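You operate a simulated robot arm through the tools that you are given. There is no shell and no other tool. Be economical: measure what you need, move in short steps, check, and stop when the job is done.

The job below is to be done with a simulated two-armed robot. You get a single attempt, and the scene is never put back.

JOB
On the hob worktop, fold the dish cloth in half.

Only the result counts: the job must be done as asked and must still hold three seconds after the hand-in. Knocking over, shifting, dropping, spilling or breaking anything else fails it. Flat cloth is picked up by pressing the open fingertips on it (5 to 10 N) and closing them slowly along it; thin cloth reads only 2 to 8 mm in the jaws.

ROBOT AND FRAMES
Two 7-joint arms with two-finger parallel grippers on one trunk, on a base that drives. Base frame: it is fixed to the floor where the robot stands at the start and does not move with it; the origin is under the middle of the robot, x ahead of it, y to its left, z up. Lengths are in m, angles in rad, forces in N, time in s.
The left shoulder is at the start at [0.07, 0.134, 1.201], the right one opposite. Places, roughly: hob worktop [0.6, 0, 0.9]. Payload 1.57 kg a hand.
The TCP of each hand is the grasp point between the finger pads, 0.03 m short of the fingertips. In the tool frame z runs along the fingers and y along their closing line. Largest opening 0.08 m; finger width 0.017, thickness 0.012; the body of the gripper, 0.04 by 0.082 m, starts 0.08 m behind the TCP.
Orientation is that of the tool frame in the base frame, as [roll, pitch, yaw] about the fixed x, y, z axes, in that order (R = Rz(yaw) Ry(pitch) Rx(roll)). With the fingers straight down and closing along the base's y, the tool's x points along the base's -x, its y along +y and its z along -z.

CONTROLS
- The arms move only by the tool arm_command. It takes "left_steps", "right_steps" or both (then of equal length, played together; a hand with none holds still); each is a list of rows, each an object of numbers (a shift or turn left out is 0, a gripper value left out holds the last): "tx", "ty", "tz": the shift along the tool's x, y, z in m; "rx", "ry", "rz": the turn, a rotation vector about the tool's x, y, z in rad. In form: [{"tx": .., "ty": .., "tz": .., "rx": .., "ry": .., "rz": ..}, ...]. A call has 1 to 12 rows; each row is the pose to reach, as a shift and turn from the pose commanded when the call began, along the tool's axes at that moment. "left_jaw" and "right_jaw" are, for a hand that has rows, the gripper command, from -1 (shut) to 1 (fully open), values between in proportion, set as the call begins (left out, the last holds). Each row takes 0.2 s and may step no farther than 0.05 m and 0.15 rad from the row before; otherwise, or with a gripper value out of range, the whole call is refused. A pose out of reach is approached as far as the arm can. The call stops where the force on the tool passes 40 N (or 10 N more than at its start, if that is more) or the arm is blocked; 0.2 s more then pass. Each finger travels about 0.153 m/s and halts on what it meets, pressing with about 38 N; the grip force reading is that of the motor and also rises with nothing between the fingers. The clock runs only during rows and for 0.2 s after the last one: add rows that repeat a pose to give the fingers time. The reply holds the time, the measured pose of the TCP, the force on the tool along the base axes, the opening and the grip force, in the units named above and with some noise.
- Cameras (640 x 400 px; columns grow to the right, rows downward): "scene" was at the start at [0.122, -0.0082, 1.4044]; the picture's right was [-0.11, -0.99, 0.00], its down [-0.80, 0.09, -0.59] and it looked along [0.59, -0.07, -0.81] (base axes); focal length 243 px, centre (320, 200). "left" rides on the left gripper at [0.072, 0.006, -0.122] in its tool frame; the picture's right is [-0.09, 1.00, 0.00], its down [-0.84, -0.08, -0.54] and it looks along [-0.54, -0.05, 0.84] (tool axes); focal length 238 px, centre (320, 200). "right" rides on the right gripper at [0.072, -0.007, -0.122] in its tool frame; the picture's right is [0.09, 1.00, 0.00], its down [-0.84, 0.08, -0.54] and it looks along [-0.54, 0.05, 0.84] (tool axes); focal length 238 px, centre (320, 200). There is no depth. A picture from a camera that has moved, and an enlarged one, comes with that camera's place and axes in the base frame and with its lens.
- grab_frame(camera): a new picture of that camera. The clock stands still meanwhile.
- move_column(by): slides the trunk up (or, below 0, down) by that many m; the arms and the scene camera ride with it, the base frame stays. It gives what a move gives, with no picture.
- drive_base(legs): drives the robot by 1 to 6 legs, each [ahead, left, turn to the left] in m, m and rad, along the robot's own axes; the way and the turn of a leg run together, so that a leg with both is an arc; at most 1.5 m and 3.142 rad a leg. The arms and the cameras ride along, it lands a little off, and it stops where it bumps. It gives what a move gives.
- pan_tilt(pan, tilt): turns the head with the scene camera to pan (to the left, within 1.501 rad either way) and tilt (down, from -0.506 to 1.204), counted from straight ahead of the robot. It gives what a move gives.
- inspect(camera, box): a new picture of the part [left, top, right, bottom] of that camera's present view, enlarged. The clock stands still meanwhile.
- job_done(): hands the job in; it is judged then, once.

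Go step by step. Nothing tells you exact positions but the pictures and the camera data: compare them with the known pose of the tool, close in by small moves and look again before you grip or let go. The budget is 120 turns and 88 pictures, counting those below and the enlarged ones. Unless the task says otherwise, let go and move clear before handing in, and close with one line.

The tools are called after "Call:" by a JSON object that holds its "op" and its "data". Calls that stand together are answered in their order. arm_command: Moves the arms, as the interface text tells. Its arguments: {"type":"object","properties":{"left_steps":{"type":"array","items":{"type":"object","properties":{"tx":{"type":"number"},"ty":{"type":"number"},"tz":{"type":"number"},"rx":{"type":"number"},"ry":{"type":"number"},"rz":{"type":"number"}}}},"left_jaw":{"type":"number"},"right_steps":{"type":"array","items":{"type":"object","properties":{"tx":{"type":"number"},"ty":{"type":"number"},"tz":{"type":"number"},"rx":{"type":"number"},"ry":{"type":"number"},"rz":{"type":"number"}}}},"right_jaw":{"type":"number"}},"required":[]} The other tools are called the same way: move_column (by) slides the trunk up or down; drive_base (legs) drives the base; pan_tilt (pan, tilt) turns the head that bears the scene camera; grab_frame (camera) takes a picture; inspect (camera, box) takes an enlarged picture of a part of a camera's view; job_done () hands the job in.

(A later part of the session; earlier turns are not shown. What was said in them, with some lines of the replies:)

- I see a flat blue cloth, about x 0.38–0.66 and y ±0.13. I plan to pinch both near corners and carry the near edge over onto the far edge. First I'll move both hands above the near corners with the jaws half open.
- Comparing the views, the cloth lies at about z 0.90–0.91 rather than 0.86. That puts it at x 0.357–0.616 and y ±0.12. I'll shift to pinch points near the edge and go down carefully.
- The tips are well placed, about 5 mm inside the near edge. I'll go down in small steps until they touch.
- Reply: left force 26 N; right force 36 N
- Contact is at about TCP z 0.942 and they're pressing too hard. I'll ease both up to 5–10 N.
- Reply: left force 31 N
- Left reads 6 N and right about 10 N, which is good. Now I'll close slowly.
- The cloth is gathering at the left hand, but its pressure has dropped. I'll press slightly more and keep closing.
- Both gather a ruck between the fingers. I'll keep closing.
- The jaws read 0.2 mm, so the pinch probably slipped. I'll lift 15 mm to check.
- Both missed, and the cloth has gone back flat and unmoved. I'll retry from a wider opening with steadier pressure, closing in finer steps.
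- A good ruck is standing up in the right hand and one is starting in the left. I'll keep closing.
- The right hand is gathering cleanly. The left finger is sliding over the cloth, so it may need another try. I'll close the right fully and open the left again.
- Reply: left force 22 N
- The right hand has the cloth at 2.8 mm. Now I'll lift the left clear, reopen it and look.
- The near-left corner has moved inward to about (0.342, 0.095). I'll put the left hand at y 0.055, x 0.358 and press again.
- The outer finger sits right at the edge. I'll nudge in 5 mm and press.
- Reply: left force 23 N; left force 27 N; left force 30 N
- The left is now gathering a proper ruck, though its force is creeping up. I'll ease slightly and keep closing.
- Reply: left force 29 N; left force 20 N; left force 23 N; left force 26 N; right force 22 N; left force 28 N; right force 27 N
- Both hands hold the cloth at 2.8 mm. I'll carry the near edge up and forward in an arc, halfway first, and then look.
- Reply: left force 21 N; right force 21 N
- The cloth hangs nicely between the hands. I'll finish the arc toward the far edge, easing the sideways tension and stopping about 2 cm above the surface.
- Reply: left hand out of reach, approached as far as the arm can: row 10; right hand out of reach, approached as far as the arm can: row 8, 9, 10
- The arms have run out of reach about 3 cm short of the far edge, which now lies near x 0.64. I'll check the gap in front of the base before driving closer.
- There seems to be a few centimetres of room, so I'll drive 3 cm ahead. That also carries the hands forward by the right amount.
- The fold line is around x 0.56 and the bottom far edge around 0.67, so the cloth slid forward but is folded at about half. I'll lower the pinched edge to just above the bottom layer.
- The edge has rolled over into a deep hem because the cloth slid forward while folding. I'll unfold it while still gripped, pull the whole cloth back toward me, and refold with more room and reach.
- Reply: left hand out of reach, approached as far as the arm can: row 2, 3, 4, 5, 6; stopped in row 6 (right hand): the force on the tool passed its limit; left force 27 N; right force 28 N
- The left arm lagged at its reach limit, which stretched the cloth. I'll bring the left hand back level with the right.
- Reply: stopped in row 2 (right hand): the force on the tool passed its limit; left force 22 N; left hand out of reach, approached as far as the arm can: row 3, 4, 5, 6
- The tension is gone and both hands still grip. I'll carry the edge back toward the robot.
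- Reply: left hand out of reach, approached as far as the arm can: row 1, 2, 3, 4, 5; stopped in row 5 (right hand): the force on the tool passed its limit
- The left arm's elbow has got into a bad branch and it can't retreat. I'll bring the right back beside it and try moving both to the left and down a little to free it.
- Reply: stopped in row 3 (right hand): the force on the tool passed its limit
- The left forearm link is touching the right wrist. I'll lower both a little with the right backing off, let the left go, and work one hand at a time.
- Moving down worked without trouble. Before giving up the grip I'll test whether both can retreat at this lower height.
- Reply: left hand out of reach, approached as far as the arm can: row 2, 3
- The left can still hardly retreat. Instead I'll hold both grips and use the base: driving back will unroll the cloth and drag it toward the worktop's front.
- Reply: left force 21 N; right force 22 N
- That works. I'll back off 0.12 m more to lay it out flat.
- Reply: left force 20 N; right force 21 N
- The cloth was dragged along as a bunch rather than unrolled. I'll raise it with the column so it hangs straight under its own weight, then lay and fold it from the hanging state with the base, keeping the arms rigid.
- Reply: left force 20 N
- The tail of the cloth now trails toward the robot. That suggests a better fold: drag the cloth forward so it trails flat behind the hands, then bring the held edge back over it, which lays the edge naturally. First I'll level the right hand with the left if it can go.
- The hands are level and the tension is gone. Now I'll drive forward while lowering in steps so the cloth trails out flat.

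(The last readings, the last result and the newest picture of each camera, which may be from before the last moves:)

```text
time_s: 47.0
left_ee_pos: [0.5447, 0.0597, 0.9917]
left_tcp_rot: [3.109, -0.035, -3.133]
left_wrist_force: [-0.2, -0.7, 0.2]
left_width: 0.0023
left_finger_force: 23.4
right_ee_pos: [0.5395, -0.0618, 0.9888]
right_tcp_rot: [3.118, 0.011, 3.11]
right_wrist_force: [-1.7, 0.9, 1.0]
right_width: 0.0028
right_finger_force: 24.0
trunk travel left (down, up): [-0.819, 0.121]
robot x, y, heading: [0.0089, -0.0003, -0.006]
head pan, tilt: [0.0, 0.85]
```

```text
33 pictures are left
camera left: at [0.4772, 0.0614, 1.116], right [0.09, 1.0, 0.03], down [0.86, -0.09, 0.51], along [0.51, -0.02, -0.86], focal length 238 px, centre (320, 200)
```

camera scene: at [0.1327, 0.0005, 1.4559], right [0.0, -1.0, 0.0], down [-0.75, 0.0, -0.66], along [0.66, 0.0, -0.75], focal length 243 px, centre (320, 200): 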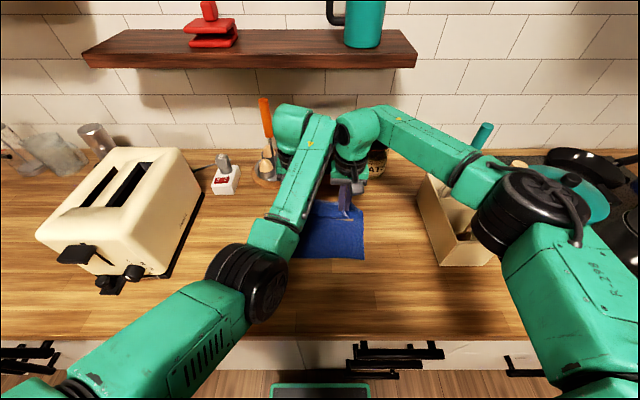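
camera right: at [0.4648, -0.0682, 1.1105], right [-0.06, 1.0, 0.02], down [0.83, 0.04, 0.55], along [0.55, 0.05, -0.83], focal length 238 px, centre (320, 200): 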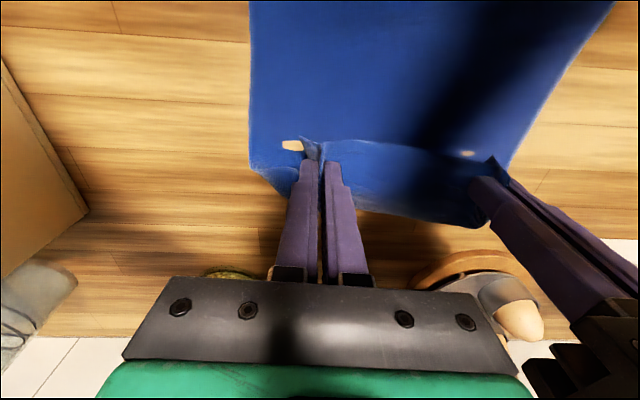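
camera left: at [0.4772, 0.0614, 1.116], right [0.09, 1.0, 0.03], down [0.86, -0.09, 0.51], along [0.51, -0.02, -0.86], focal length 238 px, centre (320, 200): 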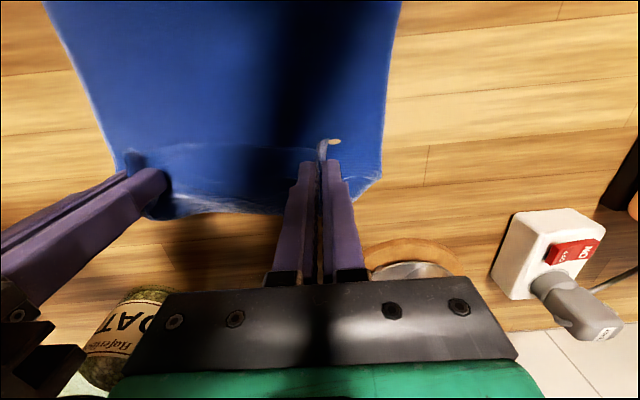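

The cloth now trails out flat, with the held edge looped over at the far side. I'll drive back in small steps so the held edge moves over the trailing half.

Call:
{"op": "drive_base", "data": {"legs": [[-0.06, 0, 0]]}}

Call:
{"op": "grab_frame", "data": {"camera": "scene"}}

Call:
{"op": "grab_frame", "data": {"camera": "right"}}

```text
time_s: 48.0
left_ee_pos: [0.493, 0.0606, 0.9863]
left_tcp_rot: [3.106, -0.044, -3.133]
left_wrist_force: [-1.1, -1.8, 0.3]
left_width: 0.0024
left_finger_force: 24.1
right_ee_pos: [0.489, -0.063, 0.9832]
right_tcp_rot: [3.119, 0.003, 3.108]
right_wrist_force: [1.0, 2.1, 0.1]
right_width: 0.0027
right_finger_force: 24.3
trunk travel left (down, up): [-0.819, 0.121]
robot x, y, heading: [-0.0468, 0.0007, 0.003]
head pan, tilt: [0.0, 0.85]
```

```text
32 pictures are left
camera scene: at [0.0868, 0.0001, 1.4545], right [0.0, -1.0, 0.0], down [-0.75, 0.0, -0.66], along [0.66, 0.0, -0.75], focal length 243 px, centre (320, 200)
```

scene: 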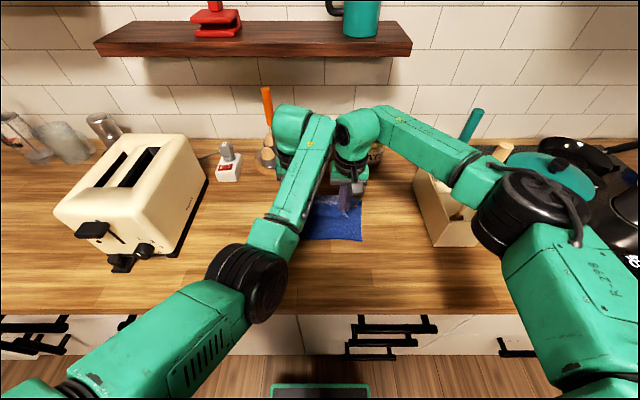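

```text
31 pictures are left
camera right: at [0.4157, -0.0686, 1.1059], right [-0.06, 1.0, 0.02], down [0.84, 0.04, 0.54], along [0.54, 0.05, -0.84], focal length 238 px, centre (320, 200)
```

right: 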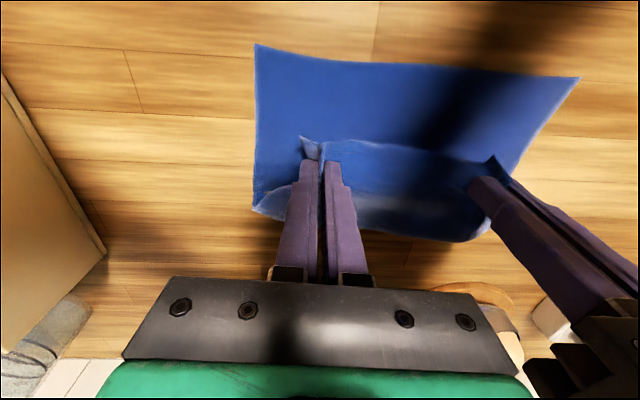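

The bottom edge stays still at x≈0.42, y −0.11 to 0.135. I'll go back 5.5 cm more with a small shift left to centre it.

Call:
{"op": "drive_base", "data": {"legs": [[-0.055, 0.01, 0]]}}

Call:
{"op": "grab_frame", "data": {"camera": "left"}}

Call:
{"op": "grab_frame", "data": {"camera": "right"}}

```text
time_s: 48.9
left_ee_pos: [0.4396, 0.0685, 0.9872]
left_tcp_rot: [3.106, -0.042, -3.132]
left_wrist_force: [0.6, -2.3, -0.7]
left_width: 0.0024
left_finger_force: 23.9
right_ee_pos: [0.4343, -0.0527, 0.9837]
right_tcp_rot: [3.117, 0.001, 3.107]
right_wrist_force: [-0.2, 3.0, 0.3]
right_width: 0.0026
right_finger_force: 23.6
trunk travel left (down, up): [-0.819, 0.121]
robot x, y, heading: [-0.1043, 0.0094, 0.002]
head pan, tilt: [0.0, 0.85]
```

```text
30 pictures are left
camera left: at [0.374, 0.0704, 1.1114], right [0.09, 1.0, 0.03], down [0.86, -0.09, 0.5], along [0.5, -0.02, -0.86], focal length 238 px, centre (320, 200)
```

left: 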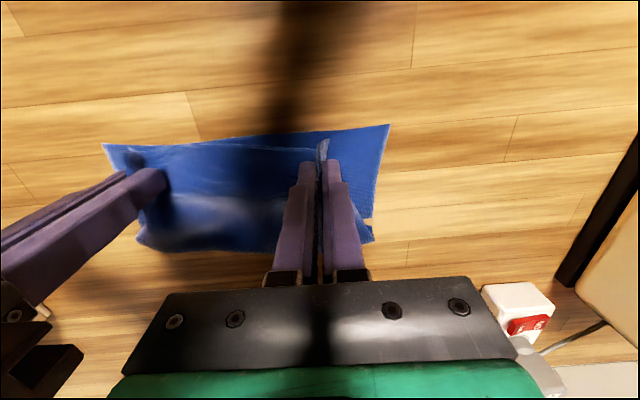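

```text
29 pictures are left
camera right: at [0.3612, -0.0598, 1.1059], right [-0.06, 1.0, 0.02], down [0.84, 0.04, 0.54], along [0.54, 0.05, -0.84], focal length 238 px, centre (320, 200)
```

right: 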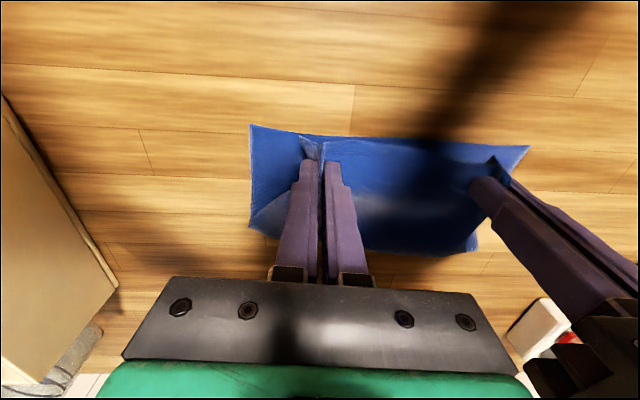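

The pinched edge sits right above the bottom edge (x≈0.425), and the fold line is at about 0.55, so it's an even half. Now I'll lower onto it.

Call:
{"op": "move_column", "data": {"by": -0.036}}

Call:
{"op": "grab_frame", "data": {"camera": "left"}}

Call:
{"op": "grab_frame", "data": {"camera": "right"}}

```text
time_s: 49.7
left_ee_pos: [0.4331, 0.07, 0.954]
left_tcp_rot: [3.105, -0.037, -3.132]
left_wrist_force: [-0.1, -2.1, -0.2]
left_width: 0.0024
left_finger_force: 24.1
right_ee_pos: [0.4283, -0.0524, 0.9519]
right_tcp_rot: [3.117, 0.007, 3.107]
right_wrist_force: [-1.0, 2.6, 0.5]
right_width: 0.0027
right_finger_force: 24.7
trunk travel left (down, up): [-0.783, 0.157]
robot x, y, heading: [-0.1028, 0.0126, 0.0]
head pan, tilt: [0.0, 0.85]
```

```text
28 pictures are left
camera left: at [0.3677, 0.0716, 1.0785], right [0.09, 1.0, 0.03], down [0.86, -0.09, 0.51], along [0.51, -0.02, -0.86], focal length 238 px, centre (320, 200)
```

left: 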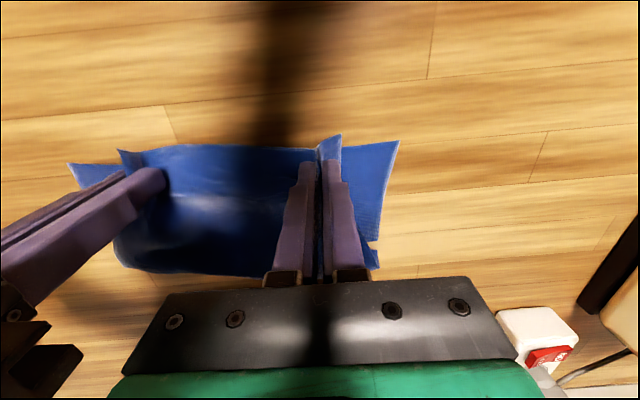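

```text
27 pictures are left
camera right: at [0.3549, -0.0586, 1.0731], right [-0.06, 1.0, 0.02], down [0.83, 0.04, 0.55], along [0.55, 0.05, -0.83], focal length 238 px, centre (320, 200)
```

right: 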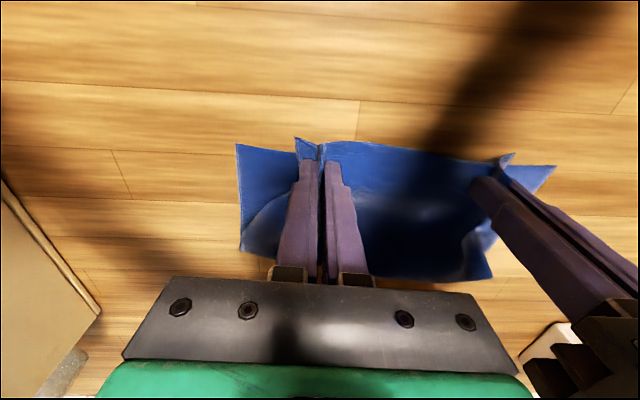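

The top edge overlaps the bottom edge by about 1 cm and its ends are gathered inward. I'll nudge forward a bit and lower to contact, then open while moving outward to spread the gathers.

Call:
{"op": "arm_command", "data": {"left_steps": [{"tx": -0.006, "tz": 0.004}, {"tx": -0.006, "tz": 0.008}, {"tx": -0.006, "tz": 0.01}], "right_steps": [{"tx": -0.006, "tz": 0.003}, {"tx": -0.006, "tz": 0.006}, {"tx": -0.006, "tz": 0.008}]}}

```text
time_s: 50.5
left_ee_pos: [0.4412, 0.0682, 0.9438]
left_tcp_rot: [3.107, -0.036, -3.134]
left_wrist_force: [0.9, -2.5, 1.6]
left_width: 0.0027
left_finger_force: 24.2
right_ee_pos: [0.4334, -0.0536, 0.9441]
right_tcp_rot: [3.117, 0.01, 3.107]
right_wrist_force: [1.3, 1.9, 8.4]
right_width: 0.0025
right_finger_force: 23.5
trunk travel left (down, up): [-0.783, 0.157]
robot x, y, heading: [-0.1027, 0.009, -0.006]
head pan, tilt: [0.0, 0.85]
```

Light contact is made. I'll open both in steps, shifting outward with each.

Call:
{"op": "arm_command", "data": {"left_steps": [{"ty": 0.004, "tz": 0.0012}, {"ty": 0.007, "tz": 0.0012}], "right_steps": [{"ty": -0.004}, {"ty": -0.007}], "left_jaw": -0.65, "right_jaw": -0.65}}

Call:
{"op": "arm_command", "data": {"left_steps": [{"ty": 0.004}, {"ty": 0.008}], "right_steps": [{"ty": -0.004}, {"ty": -0.008}], "left_jaw": -0.25, "right_jaw": -0.25}}

Call:
{"op": "grab_frame", "data": {"camera": "left"}}

Call:
{"op": "grab_frame", "data": {"camera": "right"}}

```text
time_s: 51.1
left_ee_pos: [0.4403, 0.076, 0.9426]
left_tcp_rot: [3.108, -0.035, -3.134]
left_wrist_force: [-0.2, -2.9, 8.8]
left_width: 0.0135
left_finger_force: 1.0
right_ee_pos: [0.4336, -0.058, 0.9446]
right_tcp_rot: [3.117, 0.007, 3.108]
right_wrist_force: [0.4, 4.7, 1.4]
right_width: 0.0122
right_finger_force: 4.0
trunk travel left (down, up): [-0.783, 0.157]
robot x, y, heading: [-0.1, 0.0076, -0.006]
head pan, tilt: [0.0, 0.85]
```

```text
time_s: 51.7
left_ee_pos: [0.4388, 0.0836, 0.9432]
left_tcp_rot: [3.11, -0.035, -3.135]
left_wrist_force: [0.0, -6.5, 14.0]
left_width: 0.0276
left_finger_force: 4.1
right_ee_pos: [0.4335, -0.0664, 0.9442]
right_tcp_rot: [3.119, 0.008, 3.107]
right_wrist_force: [1.0, 2.4, 0.5]
right_width: 0.0309
right_finger_force: 1.1
trunk travel left (down, up): [-0.783, 0.157]
robot x, y, heading: [-0.1011, 0.0122, -0.0]
head pan, tilt: [0.0, 0.85]
```

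```text
26 pictures are left
camera left: at [0.3725, 0.0863, 1.0674], right [0.09, 1.0, 0.03], down [0.86, -0.09, 0.51], along [0.51, -0.02, -0.86], focal length 238 px, centre (320, 200)
```

left: 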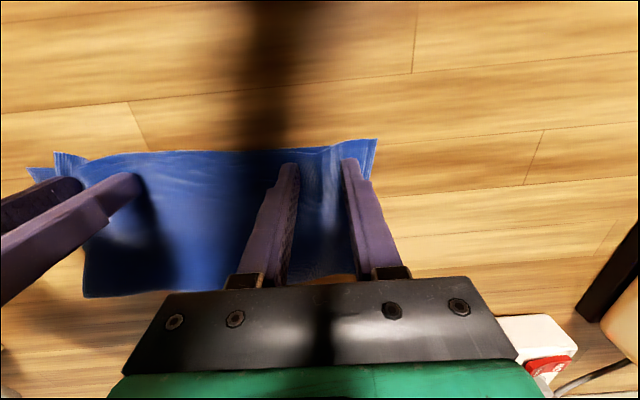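

```text
25 pictures are left
camera right: at [0.3595, -0.0735, 1.0656], right [-0.06, 1.0, 0.02], down [0.83, 0.04, 0.55], along [0.55, 0.05, -0.83], focal length 238 px, centre (320, 200)
```

right: 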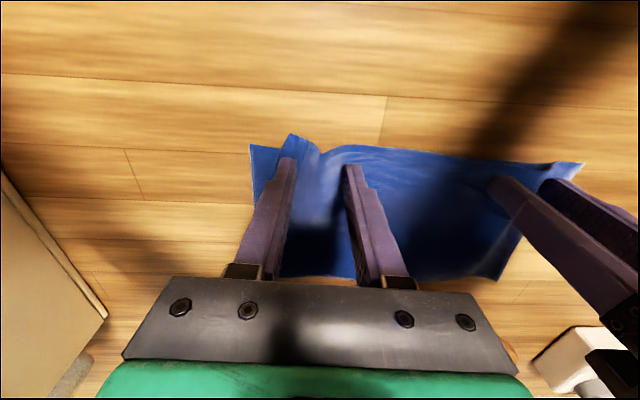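

The gathers are spreading well. I'll continue outward.

Call:
{"op": "arm_command", "data": {"left_steps": [{"ty": 0.004, "tz": -0.0005}, {"ty": 0.008, "tz": -0.0005}], "right_steps": [{"ty": -0.005, "tz": 0.0008}, {"ty": -0.01, "tz": 0.0008}], "left_jaw": 0.1, "right_jaw": 0.2}}

Call:
{"op": "arm_command", "data": {"right_steps": [{"ty": -0.005}, {"ty": -0.01}], "right_jaw": 0.5}}

Call:
{"op": "grab_frame", "data": {"camera": "left"}}

Call:
{"op": "grab_frame", "data": {"camera": "right"}}

```text
time_s: 52.3
left_ee_pos: [0.4396, 0.0941, 0.9443]
left_tcp_rot: [3.107, -0.038, -3.134]
left_wrist_force: [-1.1, -0.4, 7.4]
left_width: 0.0439
left_finger_force: 0.2
right_ee_pos: [0.4335, -0.0781, 0.9424]
right_tcp_rot: [3.117, 0.007, 3.107]
right_wrist_force: [0.2, 2.8, 6.0]
right_width: 0.0448
right_finger_force: 0.1
trunk travel left (down, up): [-0.783, 0.157]
robot x, y, heading: [-0.1036, 0.0096, 0.0]
head pan, tilt: [0.0, 0.85]
```

```text
time_s: 52.9
left_ee_pos: [0.4386, 0.0927, 0.9436]
left_tcp_rot: [3.108, -0.039, -3.132]
left_wrist_force: [0.1, -1.0, 2.2]
left_width: 0.0447
left_finger_force: 0.2
right_ee_pos: [0.433, -0.0847, 0.9432]
right_tcp_rot: [3.117, 0.007, 3.107]
right_wrist_force: [1.4, 3.6, 12.2]
right_width: 0.0566
right_finger_force: 0.1
trunk travel left (down, up): [-0.783, 0.157]
robot x, y, heading: [-0.1031, 0.0095, -0.005]
head pan, tilt: [0.0, 0.85]
```

```text
24 pictures are left
camera left: at [0.3723, 0.0959, 1.0684], right [0.09, 1.0, 0.03], down [0.86, -0.09, 0.51], along [0.51, -0.02, -0.86], focal length 238 px, centre (320, 200)
```

left: 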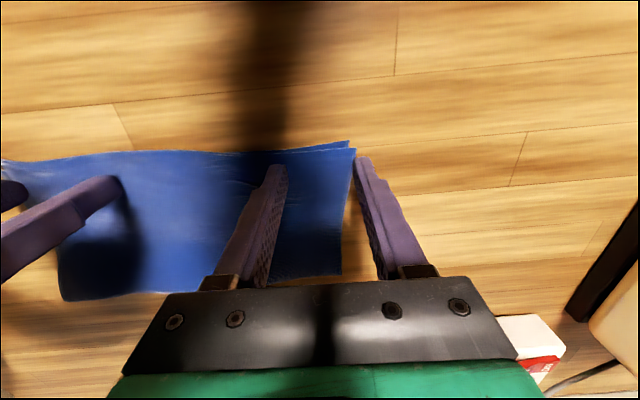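

```text
23 pictures are left
camera right: at [0.3598, -0.0922, 1.0643], right [-0.06, 1.0, 0.02], down [0.83, 0.04, 0.55], along [0.55, 0.05, -0.83], focal length 238 px, centre (320, 200)
```

right: 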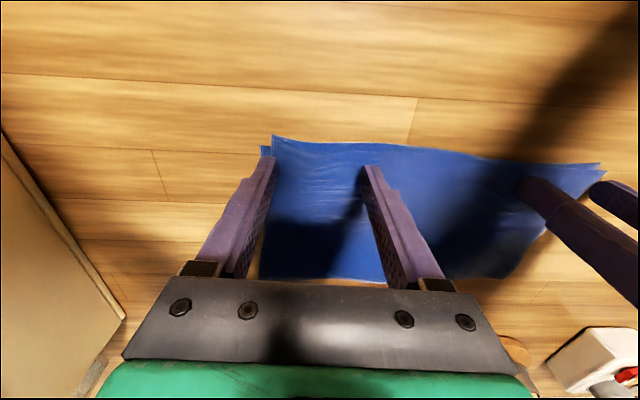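

Both corners now lie almost exactly on the bottom ones. I'll lift straight off, drive back and look at the result.

Call:
{"op": "move_column", "data": {"by": 0.1}}

Call:
{"op": "drive_base", "data": {"legs": [[-0.2, 0, 0]]}}

Call:
{"op": "pan_tilt", "data": {"pan": 0, "tilt": 0.7}}

Call:
{"op": "grab_frame", "data": {"camera": "scene"}}

Call:
{"op": "grab_frame", "data": {"camera": "right"}}

```text
time_s: 54.2
left_ee_pos: [0.4407, 0.0933, 1.0437]
left_tcp_rot: [3.105, -0.038, -3.133]
left_wrist_force: [-0.5, 0.8, 0.8]
left_width: 0.0443
left_finger_force: 0.0
right_ee_pos: [0.4342, -0.0869, 1.0411]
right_tcp_rot: [3.119, 0.007, 3.106]
right_wrist_force: [-0.3, -0.2, 0.1]
right_width: 0.06
right_finger_force: 0.2
trunk travel left (down, up): [-0.883, 0.057]
robot x, y, heading: [-0.1043, 0.007, -0.004]
head pan, tilt: [0.0, 0.85]
```

```text
time_s: 55.9
left_ee_pos: [0.2429, 0.0929, 1.0412]
left_tcp_rot: [3.107, -0.043, -3.134]
left_wrist_force: [0.5, -0.6, 0.0]
left_width: 0.0441
left_finger_force: 0.1
right_ee_pos: [0.2371, -0.0884, 1.0397]
right_tcp_rot: [3.117, 0.005, 3.105]
right_wrist_force: [0.5, -0.5, 0.0]
right_width: 0.06
right_finger_force: 0.0
trunk travel left (down, up): [-0.883, 0.057]
robot x, y, heading: [-0.3033, 0.0101, -0.006]
head pan, tilt: [0.0, 0.85]
```

```text
time_s: 56.5
left_ee_pos: [0.2415, 0.0928, 1.0429]
left_tcp_rot: [3.107, -0.038, -3.136]
left_wrist_force: [0.2, 0.4, -0.7]
left_width: 0.0441
left_finger_force: 0.1
right_ee_pos: [0.2339, -0.0871, 1.0413]
right_tcp_rot: [3.117, 0.009, 3.103]
right_wrist_force: [0.5, -0.2, 0.6]
right_width: 0.06
right_finger_force: 0.1
trunk travel left (down, up): [-0.883, 0.057]
robot x, y, heading: [-0.3005, 0.0127, -0.004]
head pan, tilt: [0.0, 0.7]
```

```text
22 pictures are left
camera scene: at [-0.1677, 0.0103, 1.5315], right [0.0, -1.0, 0.0], down [-0.64, 0.0, -0.76], along [0.76, 0.0, -0.64], focal length 243 px, centre (320, 200)
```

scene: 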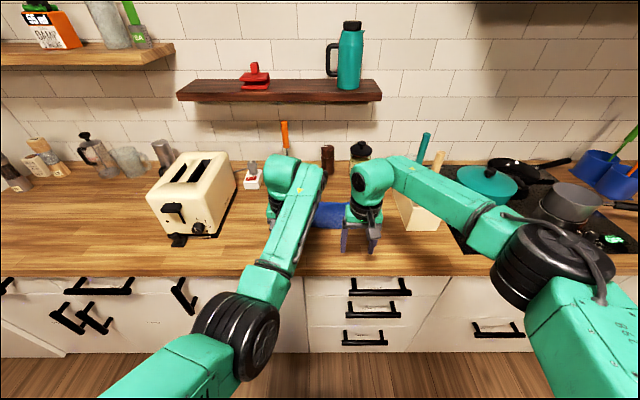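

```text
21 pictures are left
camera right: at [0.1616, -0.0937, 1.1626], right [-0.06, 1.0, 0.02], down [0.84, 0.03, 0.55], along [0.55, 0.05, -0.84], focal length 238 px, centre (320, 200)
```

right: 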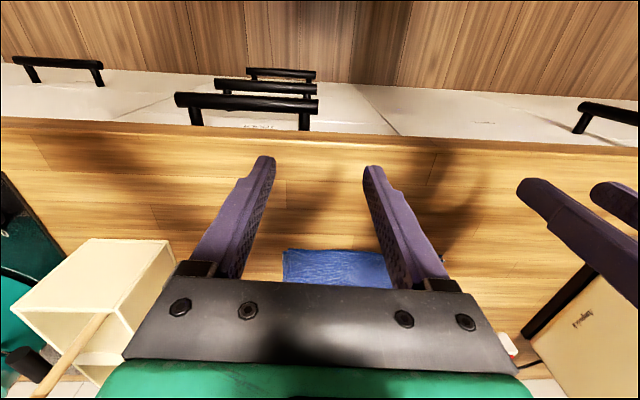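

The arms hide the cloth, so I'll spread them apart for a clear look.

Call:
{"op": "arm_command", "data": {"left_steps": [{"ty": 0.03}, {"ty": 0.06}, {"ty": 0.09}, {"ty": 0.12}, {"ty": 0.15}], "right_steps": [{"ty": -0.03}, {"ty": -0.06}, {"ty": -0.09}, {"ty": -0.12}, {"ty": -0.15}]}}

Call:
{"op": "inspect", "data": {"camera": "scene", "box": [220, 150, 420, 275]}}

```text
time_s: 57.8
left_ee_pos: [0.24, 0.2426, 1.0478]
left_tcp_rot: [3.107, -0.038, -3.135]
left_wrist_force: [0.8, 0.1, -0.4]
left_width: 0.0443
left_finger_force: 0.0
right_ee_pos: [0.2296, -0.2381, 1.037]
right_tcp_rot: [3.119, 0.007, 3.106]
right_wrist_force: [-0.7, -0.3, -0.3]
right_width: 0.0597
right_finger_force: 0.0
trunk travel left (down, up): [-0.883, 0.057]
robot x, y, heading: [-0.3064, 0.0091, -0.003]
head pan, tilt: [0.0, 0.7]
```

```text
3.20 times, centred on (320, 212) of scene
camera zoom: at [-0.168, 0.0103, 1.5316], right [0.0, -1.0, 0.0], down [-0.64, 0.0, -0.76], along [0.76, 0.0, -0.64], focal length 777 px, centre (320, 160)
```

zoom: 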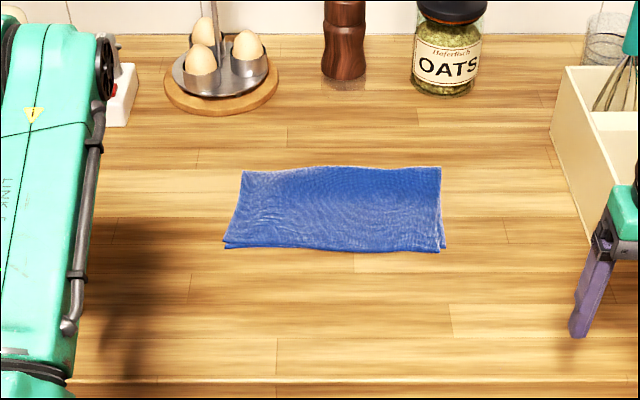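

The cloth lies neatly folded in half with its edges aligned, nothing else has moved, and both hands are clear, so I'm handing in.

Call:
{"op": "job_done", "data": {}}

```text
The job is handed in.
```

The dish cloth is folded in half on the hob worktop. Its free edges line up to within about 1 cm, and nothing else on the worktop was visibly disturbed.
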